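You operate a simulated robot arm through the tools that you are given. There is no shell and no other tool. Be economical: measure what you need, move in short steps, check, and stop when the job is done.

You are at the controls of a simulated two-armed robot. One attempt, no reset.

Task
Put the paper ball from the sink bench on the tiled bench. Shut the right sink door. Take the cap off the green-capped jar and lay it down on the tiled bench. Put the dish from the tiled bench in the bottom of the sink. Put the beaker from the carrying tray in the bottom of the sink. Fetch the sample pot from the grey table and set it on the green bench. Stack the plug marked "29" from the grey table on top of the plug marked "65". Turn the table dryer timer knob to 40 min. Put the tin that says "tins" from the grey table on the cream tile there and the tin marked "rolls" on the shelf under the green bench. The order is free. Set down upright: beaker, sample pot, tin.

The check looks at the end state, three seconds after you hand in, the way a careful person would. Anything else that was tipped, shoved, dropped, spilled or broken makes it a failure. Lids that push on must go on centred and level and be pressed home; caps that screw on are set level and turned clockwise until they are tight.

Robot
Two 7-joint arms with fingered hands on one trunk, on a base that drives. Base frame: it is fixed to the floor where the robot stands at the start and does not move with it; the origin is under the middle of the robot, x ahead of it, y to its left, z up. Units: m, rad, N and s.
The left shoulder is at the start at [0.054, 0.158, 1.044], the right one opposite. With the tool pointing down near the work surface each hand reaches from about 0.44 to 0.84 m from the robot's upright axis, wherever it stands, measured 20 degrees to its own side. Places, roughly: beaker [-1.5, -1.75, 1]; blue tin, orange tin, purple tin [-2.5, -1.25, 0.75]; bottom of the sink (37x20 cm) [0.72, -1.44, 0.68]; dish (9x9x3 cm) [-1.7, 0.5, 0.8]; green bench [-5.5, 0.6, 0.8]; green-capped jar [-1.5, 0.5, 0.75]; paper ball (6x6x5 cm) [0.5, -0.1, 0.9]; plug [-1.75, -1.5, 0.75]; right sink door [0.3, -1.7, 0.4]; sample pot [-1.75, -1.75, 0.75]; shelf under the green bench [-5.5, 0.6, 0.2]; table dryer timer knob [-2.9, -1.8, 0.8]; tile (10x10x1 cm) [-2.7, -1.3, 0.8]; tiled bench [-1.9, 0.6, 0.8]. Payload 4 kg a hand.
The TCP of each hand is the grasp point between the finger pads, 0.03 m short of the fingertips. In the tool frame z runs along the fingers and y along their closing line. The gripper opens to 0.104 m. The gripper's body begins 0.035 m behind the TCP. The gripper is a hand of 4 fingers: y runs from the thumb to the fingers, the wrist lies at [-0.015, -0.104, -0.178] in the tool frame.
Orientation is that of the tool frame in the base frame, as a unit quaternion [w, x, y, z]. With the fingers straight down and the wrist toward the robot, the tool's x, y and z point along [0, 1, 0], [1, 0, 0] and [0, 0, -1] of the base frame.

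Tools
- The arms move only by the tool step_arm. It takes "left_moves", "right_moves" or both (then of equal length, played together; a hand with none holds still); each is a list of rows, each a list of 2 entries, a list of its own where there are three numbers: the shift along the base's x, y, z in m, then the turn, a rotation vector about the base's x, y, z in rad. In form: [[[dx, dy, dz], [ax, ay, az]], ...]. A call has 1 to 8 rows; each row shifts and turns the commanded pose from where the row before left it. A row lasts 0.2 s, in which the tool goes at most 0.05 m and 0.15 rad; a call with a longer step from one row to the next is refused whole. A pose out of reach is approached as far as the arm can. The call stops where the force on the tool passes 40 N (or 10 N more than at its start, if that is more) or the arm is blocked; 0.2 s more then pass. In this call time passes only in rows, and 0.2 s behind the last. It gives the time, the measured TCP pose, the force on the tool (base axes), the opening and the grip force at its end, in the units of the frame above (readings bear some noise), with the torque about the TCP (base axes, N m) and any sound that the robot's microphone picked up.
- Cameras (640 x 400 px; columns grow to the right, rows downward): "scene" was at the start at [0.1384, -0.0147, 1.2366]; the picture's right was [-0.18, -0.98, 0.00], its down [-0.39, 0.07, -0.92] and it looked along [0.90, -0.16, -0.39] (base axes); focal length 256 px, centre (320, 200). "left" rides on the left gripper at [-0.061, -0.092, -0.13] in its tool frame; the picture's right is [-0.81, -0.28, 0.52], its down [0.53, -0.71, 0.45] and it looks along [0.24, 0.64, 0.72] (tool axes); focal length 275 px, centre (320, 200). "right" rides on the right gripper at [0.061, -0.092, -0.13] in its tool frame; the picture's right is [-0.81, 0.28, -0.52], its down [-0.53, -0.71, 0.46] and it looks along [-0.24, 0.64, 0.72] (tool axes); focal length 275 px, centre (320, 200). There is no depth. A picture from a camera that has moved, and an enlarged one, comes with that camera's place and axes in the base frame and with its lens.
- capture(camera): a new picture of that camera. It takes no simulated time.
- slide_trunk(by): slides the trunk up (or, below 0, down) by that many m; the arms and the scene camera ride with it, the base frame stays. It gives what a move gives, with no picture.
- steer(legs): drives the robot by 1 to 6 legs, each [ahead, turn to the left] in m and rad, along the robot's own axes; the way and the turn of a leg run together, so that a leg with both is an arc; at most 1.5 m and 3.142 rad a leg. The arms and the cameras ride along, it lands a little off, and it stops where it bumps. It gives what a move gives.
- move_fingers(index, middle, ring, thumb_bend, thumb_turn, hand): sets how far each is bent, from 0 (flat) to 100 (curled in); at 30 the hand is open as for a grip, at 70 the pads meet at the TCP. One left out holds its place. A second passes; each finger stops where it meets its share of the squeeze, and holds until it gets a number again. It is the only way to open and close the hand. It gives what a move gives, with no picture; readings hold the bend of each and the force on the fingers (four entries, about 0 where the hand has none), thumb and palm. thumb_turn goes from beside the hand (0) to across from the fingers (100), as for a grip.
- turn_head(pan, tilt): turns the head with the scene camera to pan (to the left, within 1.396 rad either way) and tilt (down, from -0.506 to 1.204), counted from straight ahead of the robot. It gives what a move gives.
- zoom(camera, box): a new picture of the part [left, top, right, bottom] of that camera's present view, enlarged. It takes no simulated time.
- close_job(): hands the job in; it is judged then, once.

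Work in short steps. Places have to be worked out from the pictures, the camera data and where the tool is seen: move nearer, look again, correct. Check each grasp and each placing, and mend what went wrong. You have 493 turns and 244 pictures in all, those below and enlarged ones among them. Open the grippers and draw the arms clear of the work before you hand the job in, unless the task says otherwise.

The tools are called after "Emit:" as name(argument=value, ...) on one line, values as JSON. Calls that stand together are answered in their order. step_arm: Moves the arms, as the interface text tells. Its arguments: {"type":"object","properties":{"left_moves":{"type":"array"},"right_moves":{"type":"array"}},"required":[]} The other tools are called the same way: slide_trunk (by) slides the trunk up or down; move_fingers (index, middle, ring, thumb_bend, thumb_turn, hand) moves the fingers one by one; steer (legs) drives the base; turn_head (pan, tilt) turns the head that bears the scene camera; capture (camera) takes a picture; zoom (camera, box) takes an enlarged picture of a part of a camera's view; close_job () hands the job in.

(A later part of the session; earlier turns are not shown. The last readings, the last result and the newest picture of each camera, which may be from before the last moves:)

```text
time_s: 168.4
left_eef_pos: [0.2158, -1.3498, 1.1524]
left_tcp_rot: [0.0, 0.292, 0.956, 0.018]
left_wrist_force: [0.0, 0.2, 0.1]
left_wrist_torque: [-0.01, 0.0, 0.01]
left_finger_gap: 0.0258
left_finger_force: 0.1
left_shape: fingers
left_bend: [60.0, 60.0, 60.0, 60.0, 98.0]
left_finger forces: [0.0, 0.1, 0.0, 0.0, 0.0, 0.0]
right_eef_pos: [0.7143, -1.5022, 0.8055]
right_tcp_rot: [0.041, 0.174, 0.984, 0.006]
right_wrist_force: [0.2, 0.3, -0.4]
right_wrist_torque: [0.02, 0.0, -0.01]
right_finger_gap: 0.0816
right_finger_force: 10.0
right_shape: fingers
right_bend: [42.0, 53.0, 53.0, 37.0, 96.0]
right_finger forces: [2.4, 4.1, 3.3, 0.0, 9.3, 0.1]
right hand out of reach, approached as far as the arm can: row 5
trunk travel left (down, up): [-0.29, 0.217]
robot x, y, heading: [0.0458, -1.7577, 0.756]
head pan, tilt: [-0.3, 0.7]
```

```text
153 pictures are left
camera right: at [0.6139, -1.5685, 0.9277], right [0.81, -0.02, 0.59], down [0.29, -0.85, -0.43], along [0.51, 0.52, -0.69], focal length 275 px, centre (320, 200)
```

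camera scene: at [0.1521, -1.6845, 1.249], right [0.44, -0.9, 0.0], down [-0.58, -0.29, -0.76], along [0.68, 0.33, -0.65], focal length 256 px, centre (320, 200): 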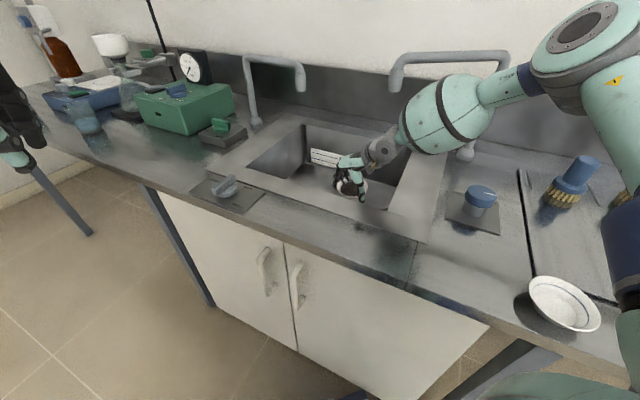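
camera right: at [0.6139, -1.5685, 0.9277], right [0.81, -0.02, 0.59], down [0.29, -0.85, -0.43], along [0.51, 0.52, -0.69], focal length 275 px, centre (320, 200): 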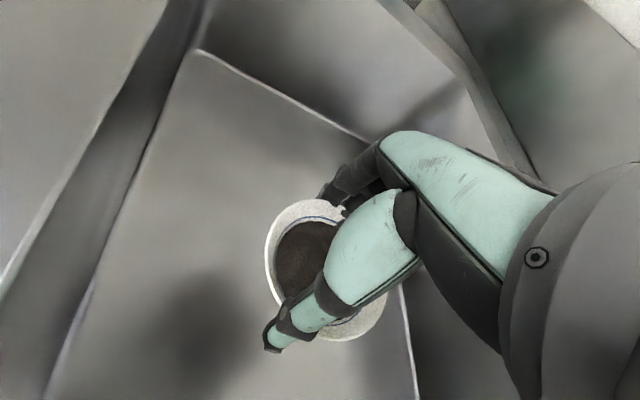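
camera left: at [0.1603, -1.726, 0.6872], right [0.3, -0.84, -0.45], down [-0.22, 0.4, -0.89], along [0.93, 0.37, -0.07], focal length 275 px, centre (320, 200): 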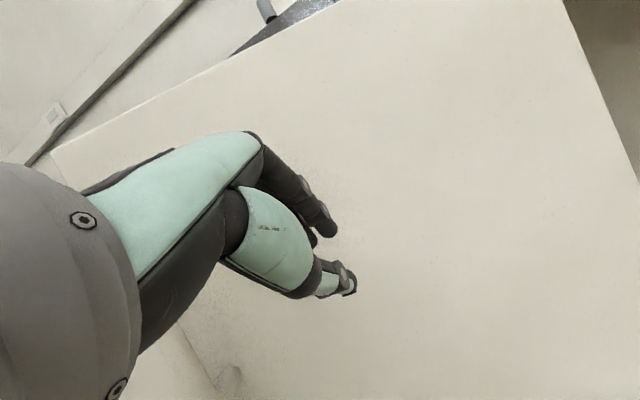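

Arm limit reached; I lower the rest with the trunk, 6 cm first.

Emit:
slide_trunk(by=-0.06)

Emit:
capture(camera="scene")

Emit:
capture(camera="right")

```text
time_s: 169.4
left_eef_pos: [0.2155, -1.3509, 1.0944]
left_tcp_rot: [0.0, 0.292, 0.956, 0.018]
left_wrist_force: [-0.1, 0.6, -0.3]
left_wrist_torque: [-0.01, 0.01, 0.0]
left_finger_gap: 0.0261
left_finger_force: 0.0
left_shape: fingers
left_bend: [60.0, 60.0, 60.0, 60.0, 98.0]
left_finger forces: [0.0, 0.0, 0.1, 0.1, 0.0, 0.0]
right_eef_pos: [0.7144, -1.5042, 0.7455]
right_tcp_rot: [0.041, 0.174, 0.984, 0.006]
right_wrist_force: [-0.1, 0.3, -1.1]
right_wrist_torque: [-0.01, 0.04, 0.0]
right_finger_gap: 0.0818
right_finger_force: 9.7
right_shape: fingers
right_bend: [42.0, 53.0, 53.0, 37.0, 96.0]
right_finger forces: [2.4, 4.0, 3.3, 0.1, 9.3, 0.1]
trunk travel left (down, up): [-0.23, 0.277]
robot x, y, heading: [0.0435, -1.7587, 0.76]
head pan, tilt: [-0.3, 0.7]
```

```text
152 pictures are left
camera scene: at [0.1519, -1.6861, 1.1897], right [0.44, -0.9, 0.0], down [-0.58, -0.29, -0.76], along [0.68, 0.33, -0.65], focal length 256 px, centre (320, 200)
```

scene: 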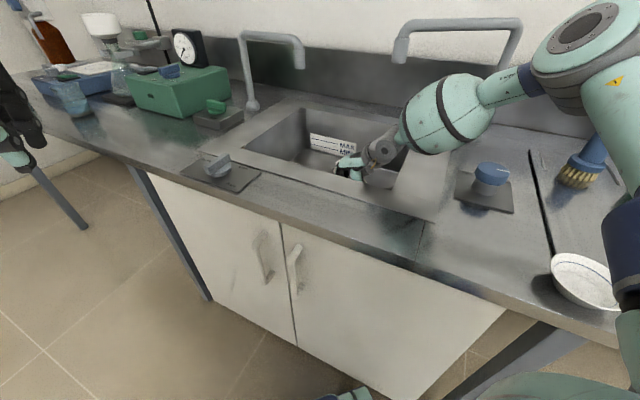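

```text
151 pictures are left
camera right: at [0.614, -1.5696, 0.8687], right [0.81, -0.02, 0.59], down [0.29, -0.85, -0.43], along [0.51, 0.52, -0.69], focal length 275 px, centre (320, 200)
```

right: 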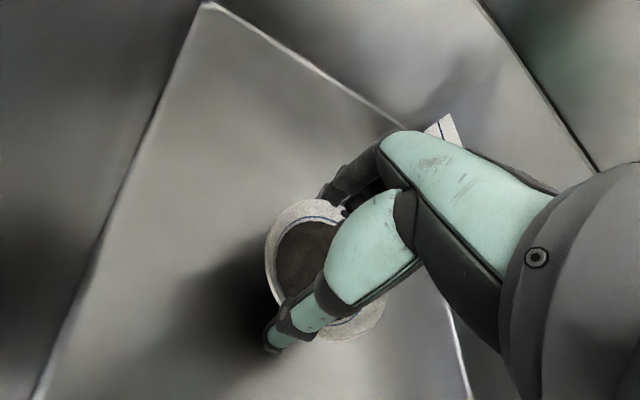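

Dish bottom should be about 3 cm above the floor. I lower 2 cm more.

Emit:
slide_trunk(by=-0.02)

Emit:
slide_trunk(by=-0.008)

Emit:
capture(camera="right")

```text
time_s: 170.0
left_eef_pos: [0.216, -1.3511, 1.0746]
left_tcp_rot: [-0.001, 0.292, 0.956, 0.019]
left_wrist_force: [-0.5, 0.6, 0.3]
left_wrist_torque: [0.03, 0.02, -0.02]
left_finger_gap: 0.026
left_finger_force: 0.1
left_shape: fingers
left_bend: [60.0, 60.0, 60.0, 60.0, 98.0]
left_finger forces: [0.1, 0.0, 0.1, 0.1, 0.0, 0.1]
right_eef_pos: [0.7143, -1.5047, 0.7272]
right_tcp_rot: [0.041, 0.175, 0.984, 0.006]
right_wrist_force: [1.1, 0.3, 2.6]
right_wrist_torque: [0.04, 0.35, 0.2]
right_finger_gap: 0.0818
right_finger_force: 10.3
right_shape: fingers
right_bend: [43.0, 53.0, 53.0, 37.0, 96.0]
right_finger forces: [2.7, 4.3, 3.7, 0.0, 9.6, 0.1]
trunk travel left (down, up): [-0.21, 0.297]
robot x, y, heading: [0.0451, -1.7535, 0.756]
head pan, tilt: [-0.3, 0.7]
```

```text
time_s: 170.5
left_eef_pos: [0.2108, -1.3564, 1.0689]
left_tcp_rot: [0.002, 0.291, 0.956, 0.022]
left_wrist_force: [1.5, 0.5, 0.3]
left_wrist_torque: [0.02, -0.04, 0.0]
left_finger_gap: 0.0262
left_finger_force: 0.1
left_shape: fingers
left_bend: [60.0, 60.0, 60.0, 60.0, 98.0]
left_finger forces: [0.0, 0.0, 0.0, 0.0, 0.0, 0.0]
right_eef_pos: [0.7142, -1.5059, 0.7301]
right_tcp_rot: [0.043, 0.176, 0.983, 0.014]
right_wrist_force: [-0.8, 0.5, -0.3]
right_wrist_torque: [0.03, 0.0, 0.03]
right_finger_gap: 0.0817
right_finger_force: 10.2
right_shape: fingers
right_bend: [43.0, 53.0, 53.0, 37.0, 96.0]
right_finger forces: [2.7, 4.3, 3.5, 0.0, 9.7, 0.0]
trunk travel left (down, up): [-0.203, 0.304]
robot x, y, heading: [0.0431, -1.7526, 0.764]
head pan, tilt: [-0.3, 0.7]
stopped: the force on the tool passed its limit at 64 N (the readings are from after the stop); the commanded pose is now the measured one
```

```text
150 pictures are left
camera right: at [0.6132, -1.5727, 0.8507], right [0.81, -0.03, 0.59], down [0.29, -0.85, -0.44], along [0.52, 0.53, -0.68], focal length 275 px, centre (320, 200)
```

right: 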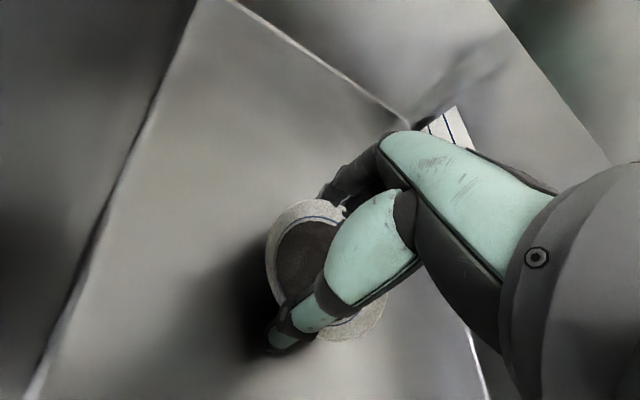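

Contact with the sink floor registered; it backed off a few mm. I lower 4 mm gently, then open.

Emit:
slide_trunk(by=-0.004)

Emit:
move_fingers(hand="right", index=39, middle=46, ring=46, thumb_bend=35)

Emit:
capture(camera="right")

```text
time_s: 171.1
left_eef_pos: [0.2081, -1.358, 1.0655]
left_tcp_rot: [0.003, 0.292, 0.956, 0.023]
left_wrist_force: [0.2, 0.2, -0.1]
left_wrist_torque: [-0.01, 0.0, 0.0]
left_finger_gap: 0.0261
left_finger_force: 0.1
left_shape: fingers
left_bend: [60.0, 60.0, 60.0, 60.0, 98.0]
left_finger forces: [0.0, 0.0, 0.0, 0.0, 0.0, 0.1]
right_eef_pos: [0.716, -1.506, 0.7294]
right_tcp_rot: [0.043, 0.179, 0.983, 0.017]
right_wrist_force: [7.3, 2.6, 13.2]
right_wrist_torque: [-1.29, 2.54, 0.24]
right_finger_gap: 0.0817
right_finger_force: 9.8
right_shape: fingers
right_bend: [43.0, 53.0, 53.0, 37.0, 96.0]
right_finger forces: [2.7, 4.3, 3.5, 0.0, 9.8, 0.0]
trunk travel left (down, up): [-0.199, 0.308]
robot x, y, heading: [0.0428, -1.7574, 0.756]
head pan, tilt: [-0.3, 0.7]
```

```text
time_s: 172.1
left_eef_pos: [0.2089, -1.3567, 1.0662]
left_tcp_rot: [0.002, 0.292, 0.956, 0.022]
left_wrist_force: [1.2, -0.1, -0.2]
left_wrist_torque: [-0.02, 0.01, -0.02]
left_finger_gap: 0.0263
left_finger_force: 0.1
left_shape: fingers
left_bend: [60.0, 60.0, 60.0, 60.0, 98.0]
left_finger forces: [0.0, 0.0, 0.0, 0.0, 0.0, 0.0]
right_eef_pos: [0.7163, -1.5063, 0.7297]
right_tcp_rot: [0.044, 0.179, 0.983, 0.016]
right_wrist_force: [18.5, 6.5, 27.5]
right_wrist_torque: [-2.86, 5.57, 0.7]
right_finger_gap: 0.0859
right_finger_force: 0.1
right_shape: fingers
right_bend: [39.0, 46.0, 46.0, 35.0, 97.0]
right_finger forces: [0.0, 0.1, 0.2, 0.0, 0.1, 0.0]
trunk travel left (down, up): [-0.199, 0.308]
robot x, y, heading: [0.0451, -1.7538, 0.76]
head pan, tilt: [-0.3, 0.7]
```

```text
149 pictures are left
camera right: at [0.614, -1.5731, 0.8497], right [0.8, -0.04, 0.59], down [0.29, -0.85, -0.45], along [0.52, 0.53, -0.67], focal length 275 px, centre (320, 200)
```

right: 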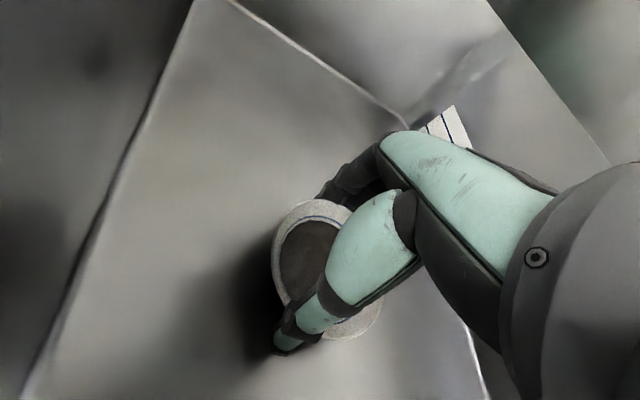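

Finger forces are zero so the dish is released; the wrist force comes from the camera bracket on the front rim. I open wider and rise.

Emit:
move_fingers(hand="right", index=20, middle=22, ring=22, thumb_bend=20)

Emit:
slide_trunk(by=0.1)

Emit:
step_arm(right_moves=[[[0, 0, 0.04], [0, 0, 0]], [[0, 0, 0.04], [0, 0, 0]], [[0, 0, 0.04], [0, 0, 0]], [[0, 0, 0.04], [0, 0, 0]], [[0, 0, 0.04], [0, 0, 0]]])

Emit:
capture(camera="scene")

Emit:
capture(camera="right")

```text
time_s: 173.1
left_eef_pos: [0.2094, -1.3577, 1.0656]
left_tcp_rot: [0.001, 0.292, 0.956, 0.023]
left_wrist_force: [-0.8, 0.6, -0.3]
left_wrist_torque: [0.01, 0.01, -0.01]
left_finger_gap: 0.0262
left_finger_force: 0.1
left_shape: fingers
left_bend: [60.0, 60.0, 60.0, 60.0, 98.0]
left_finger forces: [0.1, 0.1, 0.1, 0.1, 0.1, 0.1]
right_eef_pos: [0.7157, -1.5069, 0.729]
right_tcp_rot: [0.045, 0.179, 0.983, 0.017]
right_wrist_force: [18.3, 5.2, 29.2]
right_wrist_torque: [-2.8, 5.74, 0.77]
right_finger_gap: 0.1254
right_finger_force: 0.1
right_shape: fingers
right_bend: [20.0, 22.0, 22.0, 20.0, 97.0]
right_finger forces: [0.1, 0.1, 0.0, 0.0, 0.1, 0.0]
trunk travel left (down, up): [-0.199, 0.308]
robot x, y, heading: [0.0437, -1.7525, 0.759]
head pan, tilt: [-0.3, 0.7]
```

```text
time_s: 174.4
left_eef_pos: [0.2094, -1.3573, 1.1657]
left_tcp_rot: [0.001, 0.291, 0.956, 0.023]
left_wrist_force: [0.3, 0.0, -0.2]
left_wrist_torque: [-0.02, -0.01, -0.02]
left_finger_gap: 0.0262
left_finger_force: 0.0
left_shape: fingers
left_bend: [60.0, 60.0, 60.0, 60.0, 98.0]
left_finger forces: [0.0, 0.0, 0.0, 0.0, 0.0, 0.0]
right_eef_pos: [0.715, -1.506, 0.8263]
right_tcp_rot: [0.043, 0.177, 0.983, 0.015]
right_wrist_force: [-0.2, 0.1, 0.2]
right_wrist_torque: [0.04, 0.01, 0.01]
right_finger_gap: 0.1251
right_finger_force: 0.0
right_shape: fingers
right_bend: [20.0, 22.0, 22.0, 20.0, 97.0]
right_finger forces: [0.0, 0.1, 0.0, 0.0, 0.0, 0.0]
trunk travel left (down, up): [-0.299, 0.208]
robot x, y, heading: [0.0453, -1.7517, 0.756]
head pan, tilt: [-0.3, 0.7]
```

```text
time_s: 175.6
left_eef_pos: [0.2082, -1.3564, 1.1652]
left_tcp_rot: [0.002, 0.292, 0.956, 0.024]
left_wrist_force: [0.0, -0.1, 1.6]
left_wrist_torque: [0.03, 0.02, 0.01]
left_finger_gap: 0.0261
left_finger_force: 0.0
left_shape: fingers
left_bend: [60.0, 60.0, 60.0, 60.0, 98.0]
left_finger forces: [0.0, 0.0, 0.0, 0.1, 0.0, 0.1]
right_eef_pos: [0.7135, -1.5047, 1.0246]
right_tcp_rot: [0.043, 0.177, 0.983, 0.016]
right_wrist_force: [0.7, -0.1, 0.2]
right_wrist_torque: [-0.03, 0.0, -0.02]
right_finger_gap: 0.1253
right_finger_force: 0.1
right_shape: fingers
right_bend: [20.0, 22.0, 22.0, 20.0, 97.0]
right_finger forces: [0.0, 0.0, 0.0, 0.0, 0.1, 0.0]
trunk travel left (down, up): [-0.299, 0.208]
robot x, y, heading: [0.0456, -1.757, 0.757]
head pan, tilt: [-0.3, 0.7]
```

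```text
148 pictures are left
camera scene: at [0.1536, -1.6831, 1.2577], right [0.44, -0.9, 0.0], down [-0.58, -0.29, -0.76], along [0.68, 0.33, -0.65], focal length 256 px, centre (320, 200)
```

scene: 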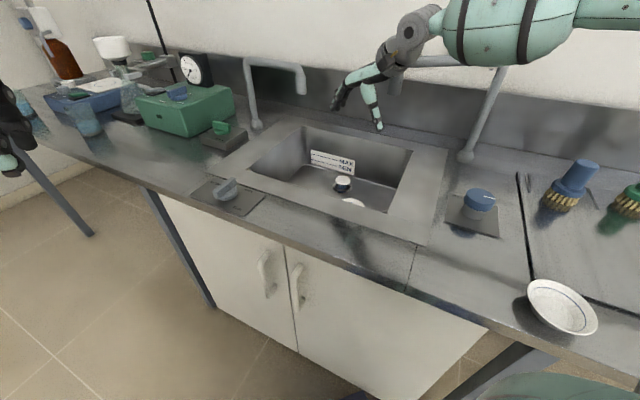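

```text
147 pictures are left
camera right: at [0.612, -1.5718, 1.1464], right [0.8, -0.03, 0.59], down [0.29, -0.85, -0.44], along [0.52, 0.53, -0.67], focal length 275 px, centre (320, 200)
```

right: 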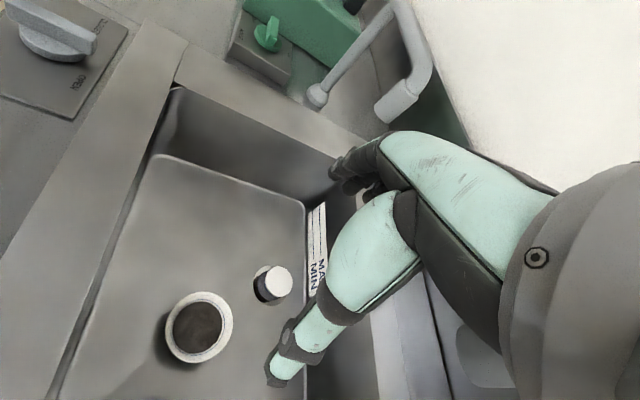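

The dish stands upright in the sink at ≈[0.73,-1.51] with its powder intact. I retract the right arm, back off and head round to the south aisle for the beaker.

Emit:
step_arm(right_moves=[[[-0.03, -0.01, 0.035], [0, 0, 0]], [[-0.03, -0.01, 0.035], [0, 0, 0]], [[-0.04, -0.02, 0.015], [0, 0, 0]], [[-0.04, -0.02, 0.01], [0, 0, 0]], [[-0.04, -0.02, 0.01], [0, 0, 0]], [[-0.04, -0.02, 0], [0, 0, 0]], [[-0.04, -0.02, 0], [0, 0, 0]], [[-0.04, -0.02, 0], [0, 0, 0]]])

Emit:
steer(legs=[[-0.5, 0], [0, -2.33], [0.35, 0]])

Emit:
turn_head(pan=0.0, tilt=0.45)

Emit:
capture(camera="scene")

```text
time_s: 177.4
left_eef_pos: [0.2085, -1.3588, 1.1655]
left_tcp_rot: [0.002, 0.292, 0.956, 0.023]
left_wrist_force: [-0.4, -0.7, 0.6]
left_wrist_torque: [-0.04, -0.04, 0.01]
left_finger_gap: 0.0262
left_finger_force: 0.1
left_shape: fingers
left_bend: [60.0, 60.0, 60.0, 60.0, 98.0]
left_finger forces: [0.0, 0.0, 0.0, 0.0, 0.1, 0.0]
right_eef_pos: [0.4136, -1.6476, 1.1311]
right_tcp_rot: [0.044, 0.178, 0.983, 0.016]
right_wrist_force: [-0.5, 0.4, 0.9]
right_wrist_torque: [0.02, -0.06, 0.01]
right_finger_gap: 0.1255
right_finger_force: 0.0
right_shape: fingers
right_bend: [20.0, 22.0, 22.0, 20.0, 97.0]
right_finger forces: [0.0, 0.0, 0.0, 0.0, 0.1, 0.0]
trunk travel left (down, up): [-0.299, 0.208]
robot x, y, heading: [0.0462, -1.7546, 0.754]
head pan, tilt: [-0.3, 0.7]
```

```text
time_s: 189.1
left_eef_pos: [-0.1648, -2.8493, 1.165]
left_tcp_rot: [0.021, 0.995, 0.098, 0.007]
left_wrist_force: [0.6, -0.7, -0.7]
left_wrist_torque: [-0.01, 0.01, 0.0]
left_finger_gap: 0.0261
left_finger_force: 0.0
left_shape: fingers
left_bend: [60.0, 60.0, 60.0, 60.0, 98.0]
left_finger forces: [0.1, 0.0, 0.0, 0.1, 0.0, 0.1]
right_eef_pos: [-0.5126, -2.7906, 1.1319]
right_tcp_rot: [0.031, 0.976, 0.214, -0.033]
right_wrist_force: [-0.1, -0.1, 0.1]
right_wrist_torque: [0.0, 0.0, -0.01]
right_finger_gap: 0.1254
right_finger_force: 0.0
right_shape: fingers
right_bend: [20.0, 22.0, 22.0, 20.0, 97.0]
right_finger forces: [0.0, 0.1, 0.1, 0.0, 0.0, 0.0]
trunk travel left (down, up): [-0.299, 0.208]
robot x, y, heading: [-0.3292, -2.4512, -1.596]
head pan, tilt: [-0.3, 0.7]
```

```text
time_s: 189.8
left_eef_pos: [-0.1641, -2.8349, 1.1701]
left_tcp_rot: [0.029, 0.995, 0.097, 0.006]
left_wrist_force: [-1.1, 0.1, 0.3]
left_wrist_torque: [-0.01, -0.02, -0.01]
left_finger_gap: 0.026
left_finger_force: 0.0
left_shape: fingers
left_bend: [60.0, 60.0, 60.0, 60.0, 98.0]
left_finger forces: [0.0, 0.1, 0.0, 0.0, 0.1, 0.0]
right_eef_pos: [-0.5137, -2.7769, 1.1357]
right_tcp_rot: [0.037, 0.976, 0.213, -0.037]
right_wrist_force: [0.7, 0.5, -0.6]
right_wrist_torque: [-0.02, -0.02, 0.01]
right_finger_gap: 0.1257
right_finger_force: 0.0
right_shape: fingers
right_bend: [20.0, 22.0, 22.0, 20.0, 98.0]
right_finger forces: [0.1, 0.0, 0.1, 0.0, 0.1, 0.0]
trunk travel left (down, up): [-0.299, 0.208]
robot x, y, heading: [-0.3287, -2.4475, -1.588]
head pan, tilt: [0.0, 0.45]
```

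```text
146 pictures are left
camera scene: at [-0.3319, -2.588, 1.2796], right [-1.0, 0.02, 0.0], down [0.01, 0.45, -0.89], along [-0.02, -0.89, -0.45], focal length 256 px, centre (320, 200)
```

scene: 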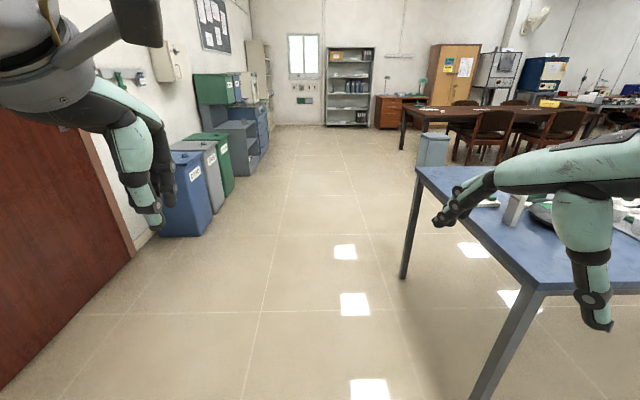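

The south aisle (y≈-1.85…-3.1) is free. I turn west and drive along it to beside the tray, then face the grey table from the south.

Emit:
steer(legs=[[0, -1.55], [1.2, 0], [0, -1.57]])

Emit:
turn_head(pan=0.1, tilt=0.45)

Emit:
capture(camera="scene")

```text
time_s: 205.2
left_eef_pos: [-1.7025, -2.0447, 1.1691]
left_tcp_rot: [-0.007, -0.104, 0.994, 0.028]
left_wrist_force: [-0.3, -0.2, -0.1]
left_wrist_torque: [0.0, 0.0, -0.03]
left_finger_gap: 0.0261
left_finger_force: 0.0
left_shape: fingers
left_bend: [60.0, 60.0, 60.0, 60.0, 98.0]
left_finger forces: [0.0, 0.0, 0.1, 0.0, 0.1, 0.0]
right_eef_pos: [-1.3523, -2.0987, 1.1345]
right_tcp_rot: [0.036, -0.22, 0.974, 0.037]
right_wrist_force: [0.2, 0.9, -0.8]
right_wrist_torque: [0.01, 0.01, -0.03]
right_finger_gap: 0.1254
right_finger_force: 0.1
right_shape: fingers
right_bend: [20.0, 22.0, 22.0, 20.0, 98.0]
right_finger forces: [0.0, 0.1, 0.1, 0.1, 0.0, 0.0]
trunk travel left (down, up): [-0.299, 0.208]
robot x, y, heading: [-1.5407, -2.4214, 1.562]
head pan, tilt: [0.0, 0.45]
```

```text
time_s: 205.9
left_eef_pos: [-1.7023, -2.0579, 1.1736]
left_tcp_rot: [-0.007, -0.103, 0.994, 0.033]
left_wrist_force: [-0.7, -1.0, -0.2]
left_wrist_torque: [-0.01, -0.01, -0.01]
left_finger_gap: 0.0262
left_finger_force: 0.1
left_shape: fingers
left_bend: [60.0, 60.0, 60.0, 60.0, 98.0]
left_finger forces: [0.0, 0.0, 0.1, 0.0, 0.0, 0.0]
right_eef_pos: [-1.3522, -2.1115, 1.1383]
right_tcp_rot: [0.037, -0.219, 0.974, 0.043]
right_wrist_force: [-0.6, -0.3, 0.1]
right_wrist_torque: [0.0, 0.0, 0.01]
right_finger_gap: 0.1258
right_finger_force: 0.0
right_shape: fingers
right_bend: [20.0, 22.0, 22.0, 20.0, 98.0]
right_finger forces: [0.0, 0.1, 0.0, 0.0, 0.1, 0.1]
trunk travel left (down, up): [-0.299, 0.208]
robot x, y, heading: [-1.5426, -2.4249, 1.559]
head pan, tilt: [0.099, 0.45]
```

```text
145 pictures are left
camera scene: at [-1.5472, -2.285, 1.2795], right [1.0, 0.09, 0.0], down [0.04, -0.45, -0.89], along [-0.08, 0.89, -0.45], focal length 256 px, centre (320, 200)
```

scene: 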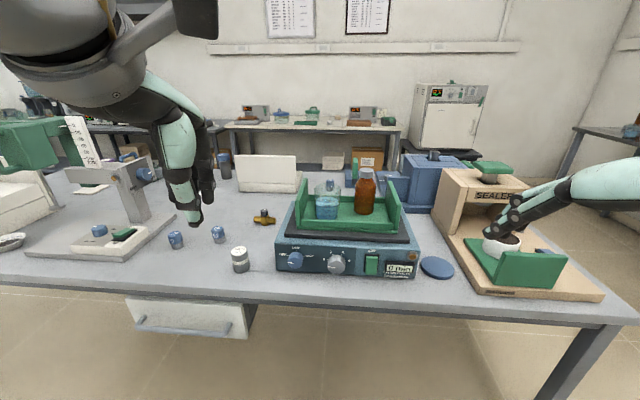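

Now the beaker is close, in the green tray of a shaker beside the orange bottle. I zoom in.

Emit:
zoom(camera="scene", box=[150, 150, 450, 310])

```text
2.13 times, centred on (300, 230) of scene
camera zoom: at [-1.5472, -2.285, 1.2795], right [1.0, 0.09, 0.0], down [0.04, -0.45, -0.89], along [-0.08, 0.89, -0.45], focal length 546 px, centre (363, 136)
```

zoom: 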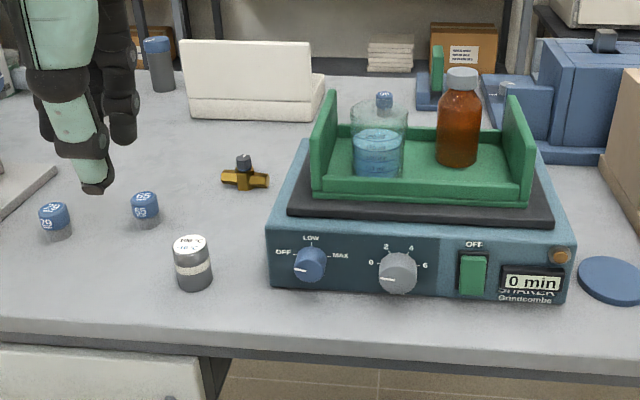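

I see plugs "29" and "65", the sample pot, and the shaker with tray here. I pull the right hand back, open the left hand and move the robot forward 0.17 m.

Emit:
step_arm(right_moves=[[[0, -0.03, 0.03], [0, 0, 0]], [[0, -0.03, 0.03], [0, 0, 0]], [[0, -0.03, 0.03], [0, 0, 0]]])

Emit:
move_fingers(hand="left", index=30, middle=30, ring=30, thumb_bend=30)

Emit:
steer(legs=[[0.17, 0]])

Emit:
capture(camera="scene")

Emit:
capture(camera="left")

```text
time_s: 206.7
left_eef_pos: [-1.7027, -2.0595, 1.1737]
left_tcp_rot: [-0.006, -0.103, 0.994, 0.033]
left_wrist_force: [-0.5, -0.4, 0.0]
left_wrist_torque: [0.01, -0.02, 0.02]
left_finger_gap: 0.0262
left_finger_force: 0.0
left_shape: fingers
left_bend: [60.0, 60.0, 60.0, 60.0, 98.0]
left_finger forces: [0.0, 0.0, 0.1, 0.0, 0.0, 0.1]
right_eef_pos: [-1.3564, -2.2017, 1.2291]
right_tcp_rot: [0.038, -0.219, 0.974, 0.044]
right_wrist_force: [-0.4, -0.7, -0.2]
right_wrist_torque: [-0.02, -0.01, 0.0]
right_finger_gap: 0.1255
right_finger_force: 0.0
right_shape: fingers
right_bend: [20.0, 22.0, 22.0, 20.0, 98.0]
right_finger forces: [0.0, 0.1, 0.0, 0.1, 0.0, 0.0]
trunk travel left (down, up): [-0.299, 0.208]
robot x, y, heading: [-1.5415, -2.424, 1.561]
head pan, tilt: [0.099, 0.45]
```

```text
time_s: 207.7
left_eef_pos: [-1.7023, -2.0581, 1.1752]
left_tcp_rot: [-0.007, -0.104, 0.994, 0.034]
left_wrist_force: [0.7, 0.2, 0.1]
left_wrist_torque: [0.01, 0.01, 0.02]
left_finger_gap: 0.1028
left_finger_force: 0.1
left_shape: fingers
left_bend: [30.0, 30.0, 30.0, 30.0, 98.0]
left_finger forces: [0.1, 0.1, 0.0, 0.0, 0.1, 0.0]
right_eef_pos: [-1.3557, -2.1999, 1.2279]
right_tcp_rot: [0.038, -0.219, 0.974, 0.043]
right_wrist_force: [0.6, -1.0, -0.6]
right_wrist_torque: [0.0, -0.01, -0.01]
right_finger_gap: 0.1255
right_finger_force: 0.2
right_shape: fingers
right_bend: [20.0, 22.0, 22.0, 20.0, 98.0]
right_finger forces: [0.0, 0.0, 0.0, 0.0, 0.1, 0.0]
trunk travel left (down, up): [-0.299, 0.208]
robot x, y, heading: [-1.5422, -2.424, 1.557]
head pan, tilt: [0.099, 0.45]
```

```text
time_s: 209.2
left_eef_pos: [-1.7016, -1.889, 1.1754]
left_tcp_rot: [-0.006, -0.104, 0.994, 0.035]
left_wrist_force: [1.0, -0.1, -0.9]
left_wrist_torque: [0.03, 0.01, -0.02]
left_finger_gap: 0.1029
left_finger_force: 0.1
left_shape: fingers
left_bend: [30.0, 30.0, 30.0, 30.0, 98.0]
left_finger forces: [0.1, 0.0, 0.1, 0.0, 0.0, 0.0]
right_eef_pos: [-1.3534, -2.0298, 1.2303]
right_tcp_rot: [0.037, -0.219, 0.974, 0.044]
right_wrist_force: [-0.5, -0.8, -0.4]
right_wrist_torque: [0.02, 0.02, 0.0]
right_finger_gap: 0.1256
right_finger_force: 0.1
right_shape: fingers
right_bend: [20.0, 22.0, 22.0, 20.0, 98.0]
right_finger forces: [0.1, 0.0, 0.1, 0.0, 0.0, 0.0]
trunk travel left (down, up): [-0.299, 0.208]
robot x, y, heading: [-1.5441, -2.2494, 1.565]
head pan, tilt: [0.099, 0.45]
```

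```text
143 pictures are left
camera scene: at [-1.5472, -2.13, 1.2813], right [1.0, 0.09, 0.0], down [0.04, -0.43, -0.9], along [-0.08, 0.9, -0.43], focal length 256 px, centre (320, 200)
```

scene: 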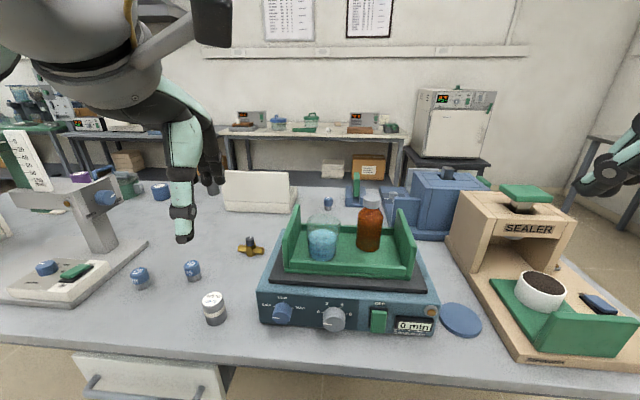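

```text
142 pictures are left
camera left: at [-1.6201, -1.9755, 1.2987], right [0.84, -0.06, -0.54], down [-0.38, -0.78, -0.5], along [-0.39, 0.63, -0.68], focal length 275 px, centre (320, 200)
```

left: 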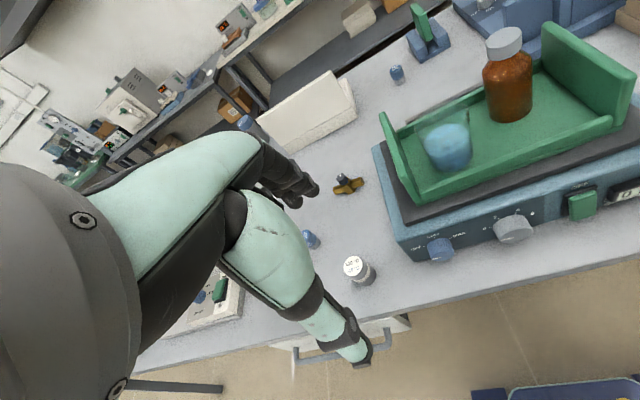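

Triangulated beaker: centre ≈[-1.587,-1.63], z 0.88–0.995, Ø≈6.7 cm. Table top ≈0.80, sample pot ≈[-1.81,-1.775]. I bring the left hand above the beaker, levelling it.

Emit:
step_arm(left_moves=[[[0.0164, 0.037, -0.005], [-0.01, 0, -0.03]], [[0.0164, 0.037, -0.005], [-0.01, 0, -0.03]], [[0.0164, 0.037, -0.01], [-0.01, 0, -0.03]], [[0.0164, 0.037, -0.01], [-0.01, 0, -0.03]], [[0.0164, 0.037, -0.01], [-0.01, 0, -0.03]], [[0.0164, 0.037, -0.01], [-0.01, 0, -0.03]], [[0.0164, 0.037, -0.01], [-0.01, 0, -0.03]]])

Emit:
capture(camera="left")

Emit:
zoom(camera="scene", box=[240, 120, 440, 300])

```text
time_s: 210.8
left_eef_pos: [-1.5874, -1.6275, 1.113]
left_tcp_rot: [-0.007, 0.0, 1.0, 0.001]
left_wrist_force: [-0.7, 1.2, -0.1]
left_wrist_torque: [0.0, 0.02, 0.0]
left_finger_gap: 0.103
left_finger_force: 0.0
left_shape: fingers
left_bend: [30.0, 30.0, 30.0, 30.0, 98.0]
left_finger forces: [0.1, 0.0, 0.0, 0.0, 0.0, 0.0]
right_eef_pos: [-1.3537, -2.0289, 1.2297]
right_tcp_rot: [0.038, -0.22, 0.974, 0.044]
right_wrist_force: [0.8, 0.1, 0.2]
right_wrist_torque: [-0.01, 0.01, -0.02]
right_finger_gap: 0.1256
right_finger_force: 0.1
right_shape: fingers
right_bend: [20.0, 22.0, 22.0, 20.0, 98.0]
right_finger forces: [0.1, 0.1, 0.1, 0.0, 0.1, 0.1]
trunk travel left (down, up): [-0.299, 0.208]
robot x, y, heading: [-1.5405, -2.2534, 1.566]
head pan, tilt: [0.099, 0.45]
```

```text
141 pictures are left
camera left: at [-1.5239, -1.7193, 1.2432], right [0.8, -0.27, -0.53], down [-0.54, -0.71, -0.45], along [-0.25, 0.65, -0.72], focal length 275 px, centre (320, 200)
```

left: 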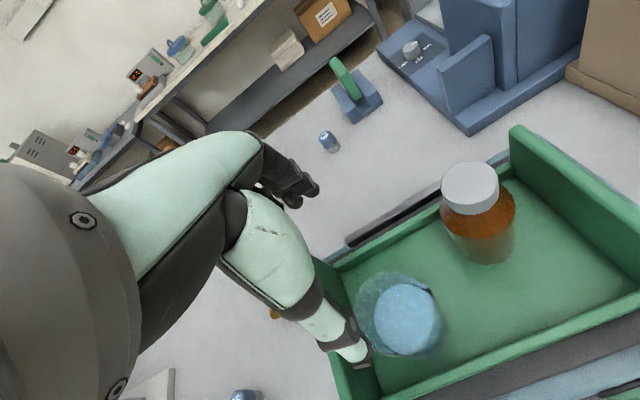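

```text
2.22 times, centred on (340, 210) of scene
camera zoom: at [-1.5461, -2.1123, 1.2795], right [1.0, 0.09, 0.0], down [0.04, -0.45, -0.89], along [-0.08, 0.89, -0.45], focal length 569 px, centre (276, 178)
```

zoom: 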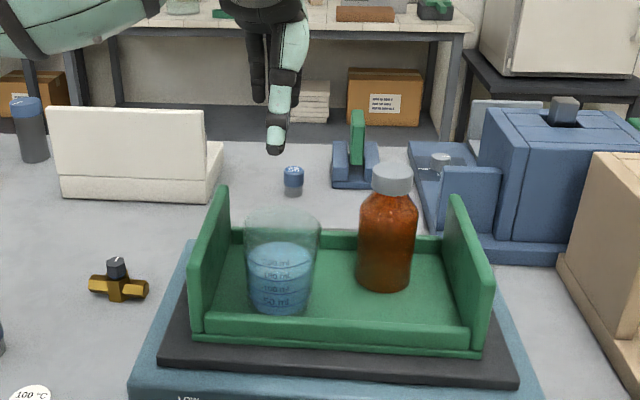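

Rim centre refined to ≈[-1.582,-1.652, 0.998]. I shift and descend to TCP z≈0.97.

Emit:
step_arm(left_moves=[[[0.003, -0.022, -0.02], [0, 0, 0]], [[0, 0, -0.04], [0, 0, 0]], [[0, 0, -0.04], [0, 0, 0]], [[0, 0, -0.035], [0, 0, 0]]])

Emit:
zoom(camera="scene", box=[240, 120, 440, 300])

Emit:
capture(camera="left")

```text
time_s: 211.8
left_eef_pos: [-1.5824, -1.6514, 0.9797]
left_tcp_rot: [-0.006, 0.0, 1.0, 0.002]
left_wrist_force: [0.4, -0.4, 0.1]
left_wrist_torque: [0.03, 0.0, -0.03]
left_finger_gap: 0.103
left_finger_force: 0.1
left_shape: fingers
left_bend: [30.0, 30.0, 30.0, 30.0, 98.0]
left_finger forces: [0.1, 0.0, 0.1, 0.1, 0.1, 0.0]
right_eef_pos: [-1.3546, -2.0284, 1.228]
right_tcp_rot: [0.037, -0.219, 0.974, 0.043]
right_wrist_force: [-0.2, -0.4, 0.3]
right_wrist_torque: [0.01, 0.03, -0.02]
right_finger_gap: 0.1257
right_finger_force: 0.1
right_shape: fingers
right_bend: [20.0, 22.0, 22.0, 20.0, 98.0]
right_finger forces: [0.0, 0.0, 0.0, 0.1, 0.0, 0.1]
trunk travel left (down, up): [-0.299, 0.208]
robot x, y, heading: [-1.5421, -2.2559, 1.567]
head pan, tilt: [0.099, 0.45]
```

```text
2.22 times, centred on (340, 210) of scene
camera zoom: at [-1.5471, -2.1127, 1.2795], right [1.0, 0.09, 0.0], down [0.04, -0.45, -0.89], along [-0.08, 0.89, -0.45], focal length 569 px, centre (276, 178)
```

zoom: 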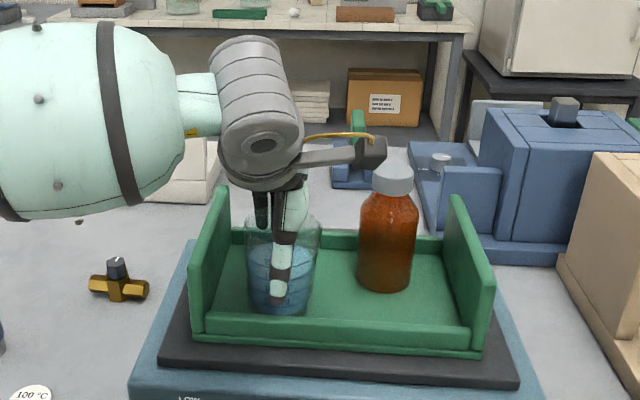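

```text
138 pictures are left
camera left: at [-1.5207, -1.743, 1.1087], right [0.8, -0.27, -0.53], down [-0.54, -0.71, -0.45], along [-0.25, 0.65, -0.72], focal length 275 px, centre (320, 200)
```

left: 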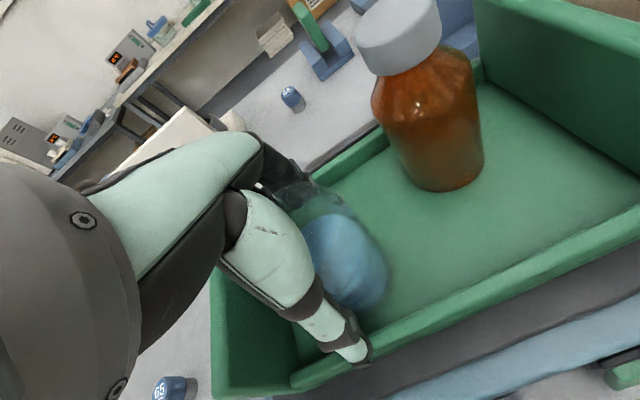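

Thumb is in front and fingers behind the beaker. I lower 1 cm more and close gently.

Emit:
step_arm(left_moves=[[[0, 0, -0.01], [0, 0, 0]]])

Emit:
move_fingers(hand="left", index=42, middle=42, ring=42, thumb_bend=42)

Emit:
move_fingers(hand="left", index=52, middle=52, ring=52, thumb_bend=52)

Emit:
zoom(camera="scene", box=[240, 120, 440, 300])

```text
time_s: 212.2
left_eef_pos: [-1.5827, -1.6514, 0.9718]
left_tcp_rot: [-0.005, 0.001, 1.0, 0.001]
left_wrist_force: [0.9, 0.8, 2.4]
left_wrist_torque: [-0.03, 0.04, 0.0]
left_finger_gap: 0.1033
left_finger_force: 2.0
left_shape: fingers
left_bend: [30.0, 30.0, 30.0, 30.0, 98.0]
left_finger forces: [1.0, 0.0, 0.0, 0.1, 1.3, 0.0]
right_eef_pos: [-1.3548, -2.0292, 1.2294]
right_tcp_rot: [0.038, -0.22, 0.974, 0.044]
right_wrist_force: [-0.3, 0.4, -0.4]
right_wrist_torque: [-0.01, -0.02, 0.01]
right_finger_gap: 0.1253
right_finger_force: 0.1
right_shape: fingers
right_bend: [20.0, 22.0, 22.0, 20.0, 98.0]
right_finger forces: [0.0, 0.1, 0.0, 0.0, 0.0, 0.0]
trunk travel left (down, up): [-0.299, 0.208]
robot x, y, heading: [-1.539, -2.2554, 1.567]
head pan, tilt: [0.099, 0.45]
```

```text
time_s: 213.2
left_eef_pos: [-1.5836, -1.652, 0.9705]
left_tcp_rot: [-0.006, 0.0, 1.0, 0.001]
left_wrist_force: [0.9, 2.5, 6.2]
left_wrist_torque: [-0.09, 0.0, 0.0]
left_finger_gap: 0.0839
left_finger_force: 10.0
left_shape: fingers
left_bend: [37.0, 42.0, 42.0, 41.0, 97.0]
left_finger forces: [10.2, 0.0, 0.0, 0.0, 9.0, 0.0]
right_eef_pos: [-1.3543, -2.0296, 1.229]
right_tcp_rot: [0.037, -0.219, 0.974, 0.044]
right_wrist_force: [-0.3, 0.4, 0.3]
right_wrist_torque: [-0.03, -0.02, 0.01]
right_finger_gap: 0.1255
right_finger_force: 0.1
right_shape: fingers
right_bend: [20.0, 22.0, 22.0, 20.0, 98.0]
right_finger forces: [0.1, 0.0, 0.1, 0.1, 0.0, 0.0]
trunk travel left (down, up): [-0.299, 0.208]
robot x, y, heading: [-1.5402, -2.2511, 1.564]
head pan, tilt: [0.099, 0.45]
```

```text
time_s: 214.2
left_eef_pos: [-1.5834, -1.6512, 0.9715]
left_tcp_rot: [-0.005, 0.0, 1.0, 0.001]
left_wrist_force: [0.7, 1.4, 9.7]
left_wrist_torque: [0.0, 0.05, -0.01]
left_finger_gap: 0.0699
left_finger_force: 21.1
left_shape: fingers
left_bend: [41.0, 48.0, 52.0, 50.0, 97.0]
left_finger forces: [18.7, 3.5, 0.3, 0.0, 20.1, 0.1]
right_eef_pos: [-1.3546, -2.0305, 1.2294]
right_tcp_rot: [0.037, -0.219, 0.974, 0.044]
right_wrist_force: [0.0, -1.3, 0.4]
right_wrist_torque: [0.02, -0.02, -0.02]
right_finger_gap: 0.1258
right_finger_force: 0.1
right_shape: fingers
right_bend: [20.0, 22.0, 22.0, 20.0, 98.0]
right_finger forces: [0.1, 0.0, 0.0, 0.0, 0.0, 0.0]
trunk travel left (down, up): [-0.299, 0.208]
robot x, y, heading: [-1.5377, -2.2522, 1.563]
head pan, tilt: [0.099, 0.45]
```

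```text
2.22 times, centred on (340, 210) of scene
camera zoom: at [-1.5468, -2.114, 1.2797], right [1.0, 0.09, 0.0], down [0.04, -0.44, -0.89], along [-0.08, 0.89, -0.45], focal length 569 px, centre (276, 178)
```

zoom: 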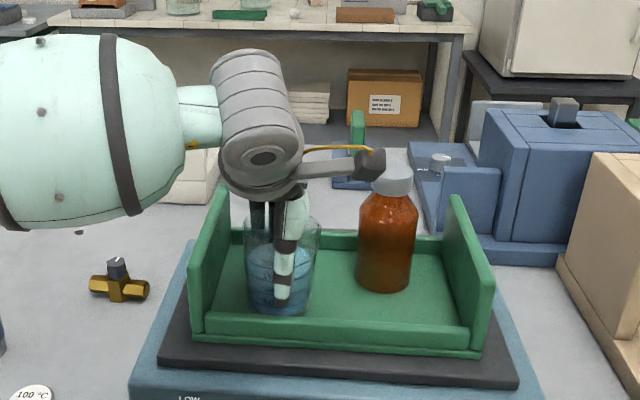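

Beaker is clamped between thumb, index and middle at Ø≈7 cm. I lift slowly and check.

Emit:
step_arm(left_moves=[[[0, 0, 0.01], [0, 0, 0]], [[0, 0, 0.02], [0, 0, 0]], [[0, 0, 0.02], [0, 0, 0]]])

Emit:
zoom(camera="scene", box=[240, 100, 440, 280])

```text
time_s: 215.0
left_eef_pos: [-1.5814, -1.6529, 1.02]
left_tcp_rot: [-0.006, 0.0, 1.0, 0.0]
left_wrist_force: [0.5, 0.0, -2.0]
left_wrist_torque: [0.0, -0.02, -0.02]
left_finger_gap: 0.069
left_finger_force: 18.4
left_shape: fingers
left_bend: [42.0, 49.0, 52.0, 50.0, 97.0]
left_finger forces: [15.8, 3.1, 0.0, 0.1, 18.4, 0.0]
right_eef_pos: [-1.3543, -2.0291, 1.2285]
right_tcp_rot: [0.038, -0.219, 0.974, 0.044]
right_wrist_force: [0.2, 0.1, 0.7]
right_wrist_torque: [0.0, -0.01, 0.0]
right_finger_gap: 0.1257
right_finger_force: 0.1
right_shape: fingers
right_bend: [20.0, 22.0, 22.0, 20.0, 98.0]
right_finger forces: [0.0, 0.0, 0.0, 0.1, 0.1, 0.0]
trunk travel left (down, up): [-0.299, 0.208]
robot x, y, heading: [-1.541, -2.2556, 1.565]
head pan, tilt: [0.099, 0.45]
```

```text
2.22 times, centred on (340, 190) of scene
camera zoom: at [-1.5468, -2.1131, 1.2796], right [1.0, 0.09, 0.0], down [0.04, -0.45, -0.89], along [-0.08, 0.89, -0.45], focal length 569 px, centre (276, 222)
```

zoom: 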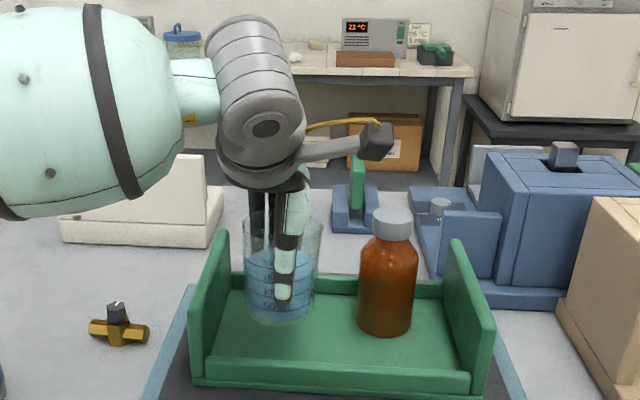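

The beaker came up upright. I raise it, pull it closer to the body, and carry it back toward the sink, approaching this time from the north-west side.

Emit:
step_arm(left_moves=[[[0, 0, 0.04], [0, 0, 0]], [[0, 0, 0.04], [0, 0, 0]], [[0, 0, 0.04], [0, 0, 0]], [[-0.01, -0.03, 0.03], [0, 0, 0]], [[-0.02, -0.03, 0.02], [0, 0, 0]], [[-0.02, -0.035, 0], [0, 0, 0]], [[-0.02, -0.035, 0], [0, 0, 0]], [[-0.02, -0.035, 0], [0, 0, 0]]])

Emit:
steer(legs=[[-0.2, 0], [0, -1.565], [1.24, 0], [0, 1.57], [1.32, 0]])

Emit:
turn_head(pan=-0.3, tilt=0.6)

Emit:
capture(camera="scene")

```text
time_s: 216.8
left_eef_pos: [-1.6756, -1.8174, 1.1906]
left_tcp_rot: [-0.007, 0.0, 1.0, 0.001]
left_wrist_force: [-0.2, -0.4, -3.0]
left_wrist_torque: [0.03, -0.02, -0.01]
left_finger_gap: 0.0688
left_finger_force: 18.0
left_shape: fingers
left_bend: [43.0, 49.0, 52.0, 50.0, 97.0]
left_finger forces: [15.2, 3.1, 0.1, 0.0, 18.3, 0.0]
right_eef_pos: [-1.3546, -2.0302, 1.23]
right_tcp_rot: [0.038, -0.22, 0.974, 0.045]
right_wrist_force: [0.3, 0.5, 0.9]
right_wrist_torque: [0.04, -0.04, 0.04]
right_finger_gap: 0.1256
right_finger_force: 0.1
right_shape: fingers
right_bend: [20.0, 22.0, 22.0, 20.0, 98.0]
right_finger forces: [0.1, 0.0, 0.0, 0.0, 0.1, 0.1]
trunk travel left (down, up): [-0.299, 0.208]
robot x, y, heading: [-1.5392, -2.254, 1.567]
head pan, tilt: [0.099, 0.45]
```

```text
time_s: 240.2
left_eef_pos: [-0.4355, -0.6693, 1.1903]
left_tcp_rot: [-0.006, 0.005, 1.0, 0.0]
left_wrist_force: [0.3, -1.5, -1.8]
left_wrist_torque: [0.0, 0.0, 0.02]
left_finger_gap: 0.0655
left_finger_force: 14.5
left_shape: fingers
left_bend: [44.0, 49.0, 52.0, 50.0, 97.0]
left_finger forces: [12.4, 2.6, 0.1, 0.1, 13.9, 0.0]
right_eef_pos: [-0.1185, -0.8859, 1.2293]
right_tcp_rot: [0.038, -0.217, 0.974, 0.044]
right_wrist_force: [-0.6, 0.3, 0.4]
right_wrist_torque: [0.02, 0.0, 0.0]
right_finger_gap: 0.1254
right_finger_force: 0.0
right_shape: fingers
right_bend: [20.0, 22.0, 22.0, 20.0, 98.0]
right_finger forces: [0.0, 0.0, 0.0, 0.0, 0.0, 0.0]
trunk travel left (down, up): [-0.299, 0.208]
robot x, y, heading: [-0.3048, -1.1078, 1.556]
head pan, tilt: [0.099, 0.45]
```

```text
time_s: 241.0
left_eef_pos: [-0.4351, -0.6848, 1.1962]
left_tcp_rot: [-0.007, 0.003, 1.0, 0.008]
left_wrist_force: [0.1, 0.7, -1.6]
left_wrist_torque: [0.03, -0.02, -0.01]
left_finger_gap: 0.0654
left_finger_force: 15.3
left_shape: fingers
left_bend: [45.0, 49.0, 52.0, 49.0, 97.0]
left_finger forces: [12.4, 3.0, 0.0, 0.1, 15.5, 0.0]
right_eef_pos: [-0.1175, -0.9015, 1.2313]
right_tcp_rot: [0.039, -0.215, 0.974, 0.052]
right_wrist_force: [-0.1, -0.8, -0.4]
right_wrist_torque: [0.02, -0.02, -0.01]
right_finger_gap: 0.1256
right_finger_force: 0.0
right_shape: fingers
right_bend: [20.0, 22.0, 22.0, 20.0, 98.0]
right_finger forces: [0.0, 0.0, 0.1, 0.0, 0.0, 0.0]
trunk travel left (down, up): [-0.299, 0.208]
robot x, y, heading: [-0.3041, -1.1104, 1.557]
head pan, tilt: [-0.3, 0.6]
```

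```text
135 pictures are left
camera scene: at [-0.2751, -0.9767, 1.2662], right [0.95, -0.31, 0.0], down [-0.17, -0.55, -0.82], along [0.25, 0.78, -0.57], focal length 256 px, centre (320, 200)
```

scene: 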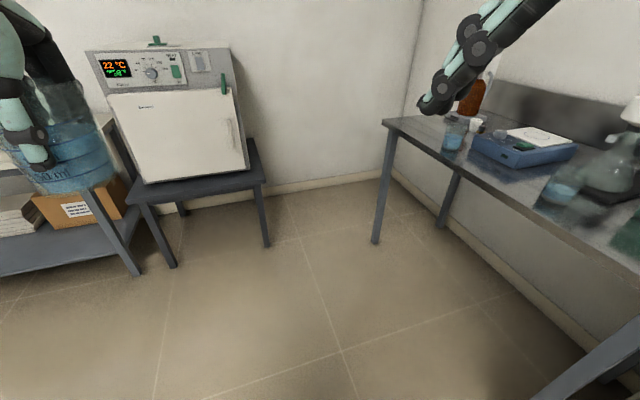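

Beaker still held. I turn to face east, advance 0.33 m, then turn right 0.75 toward the sink.

Emit:
steer(legs=[[0, -1.557], [0.34, 0], [0, -0.75]])

Emit:
turn_head(pan=0.2, tilt=0.65)

Emit:
capture(camera="scene")

```text
time_s: 250.1
left_eef_pos: [0.4402, -1.2951, 1.1961]
left_tcp_rot: [0.004, 0.915, 0.402, 0.009]
left_wrist_force: [-0.4, 0.3, -2.3]
left_wrist_torque: [-0.04, -0.02, 0.0]
left_finger_gap: 0.0648
left_finger_force: 12.6
left_shape: fingers
left_bend: [45.0, 49.0, 52.0, 49.0, 97.0]
left_finger forces: [10.8, 2.5, 0.1, 0.0, 12.3, 0.0]
right_eef_pos: [0.0664, -1.388, 1.2306]
right_tcp_rot: [0.062, 0.803, 0.593, -0.016]
right_wrist_force: [0.1, 0.3, -0.3]
right_wrist_torque: [-0.04, 0.02, 0.0]
right_finger_gap: 0.1255
right_finger_force: 0.1
right_shape: fingers
right_bend: [20.0, 22.0, 22.0, 20.0, 98.0]
right_finger forces: [0.0, 0.1, 0.1, 0.0, 0.0, 0.0]
trunk travel left (down, up): [-0.299, 0.208]
robot x, y, heading: [0.0389, -1.1114, -0.747]
head pan, tilt: [-0.3, 0.6]
```

```text
time_s: 251.1
left_eef_pos: [0.4297, -1.284, 1.1991]
left_tcp_rot: [0.009, 0.915, 0.403, 0.012]
left_wrist_force: [0.5, -0.2, -3.1]
left_wrist_torque: [0.01, 0.01, 0.0]
left_finger_gap: 0.0644
left_finger_force: 13.4
left_shape: fingers
left_bend: [45.0, 49.0, 52.0, 49.0, 97.0]
left_finger forces: [10.7, 3.0, 0.2, 0.0, 13.3, 0.1]
right_eef_pos: [0.0543, -1.3761, 1.2344]
right_tcp_rot: [0.068, 0.803, 0.592, -0.016]
right_wrist_force: [0.1, 0.0, -0.8]
right_wrist_torque: [-0.01, 0.02, 0.01]
right_finger_gap: 0.1254
right_finger_force: 0.1
right_shape: fingers
right_bend: [20.0, 22.0, 22.0, 20.0, 98.0]
right_finger forces: [0.0, 0.0, 0.1, 0.1, 0.0, 0.0]
trunk travel left (down, up): [-0.299, 0.208]
robot x, y, heading: [0.0348, -1.1082, -0.746]
head pan, tilt: [0.201, 0.649]
```

```text
134 pictures are left
camera scene: at [0.1461, -1.1822, 1.2619], right [-0.52, -0.85, 0.0], down [-0.52, 0.32, -0.79], along [0.67, -0.41, -0.61], focal length 256 px, centre (320, 200)
```

scene: 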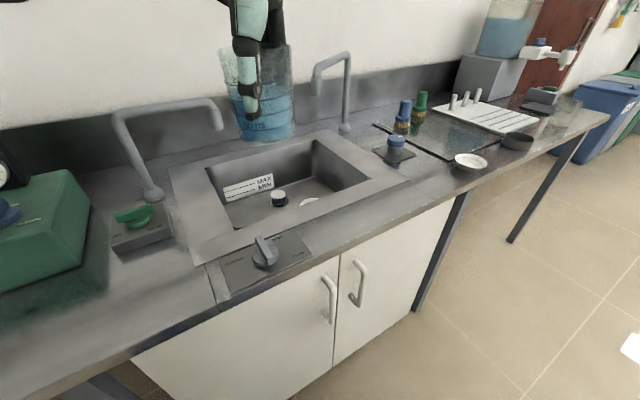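

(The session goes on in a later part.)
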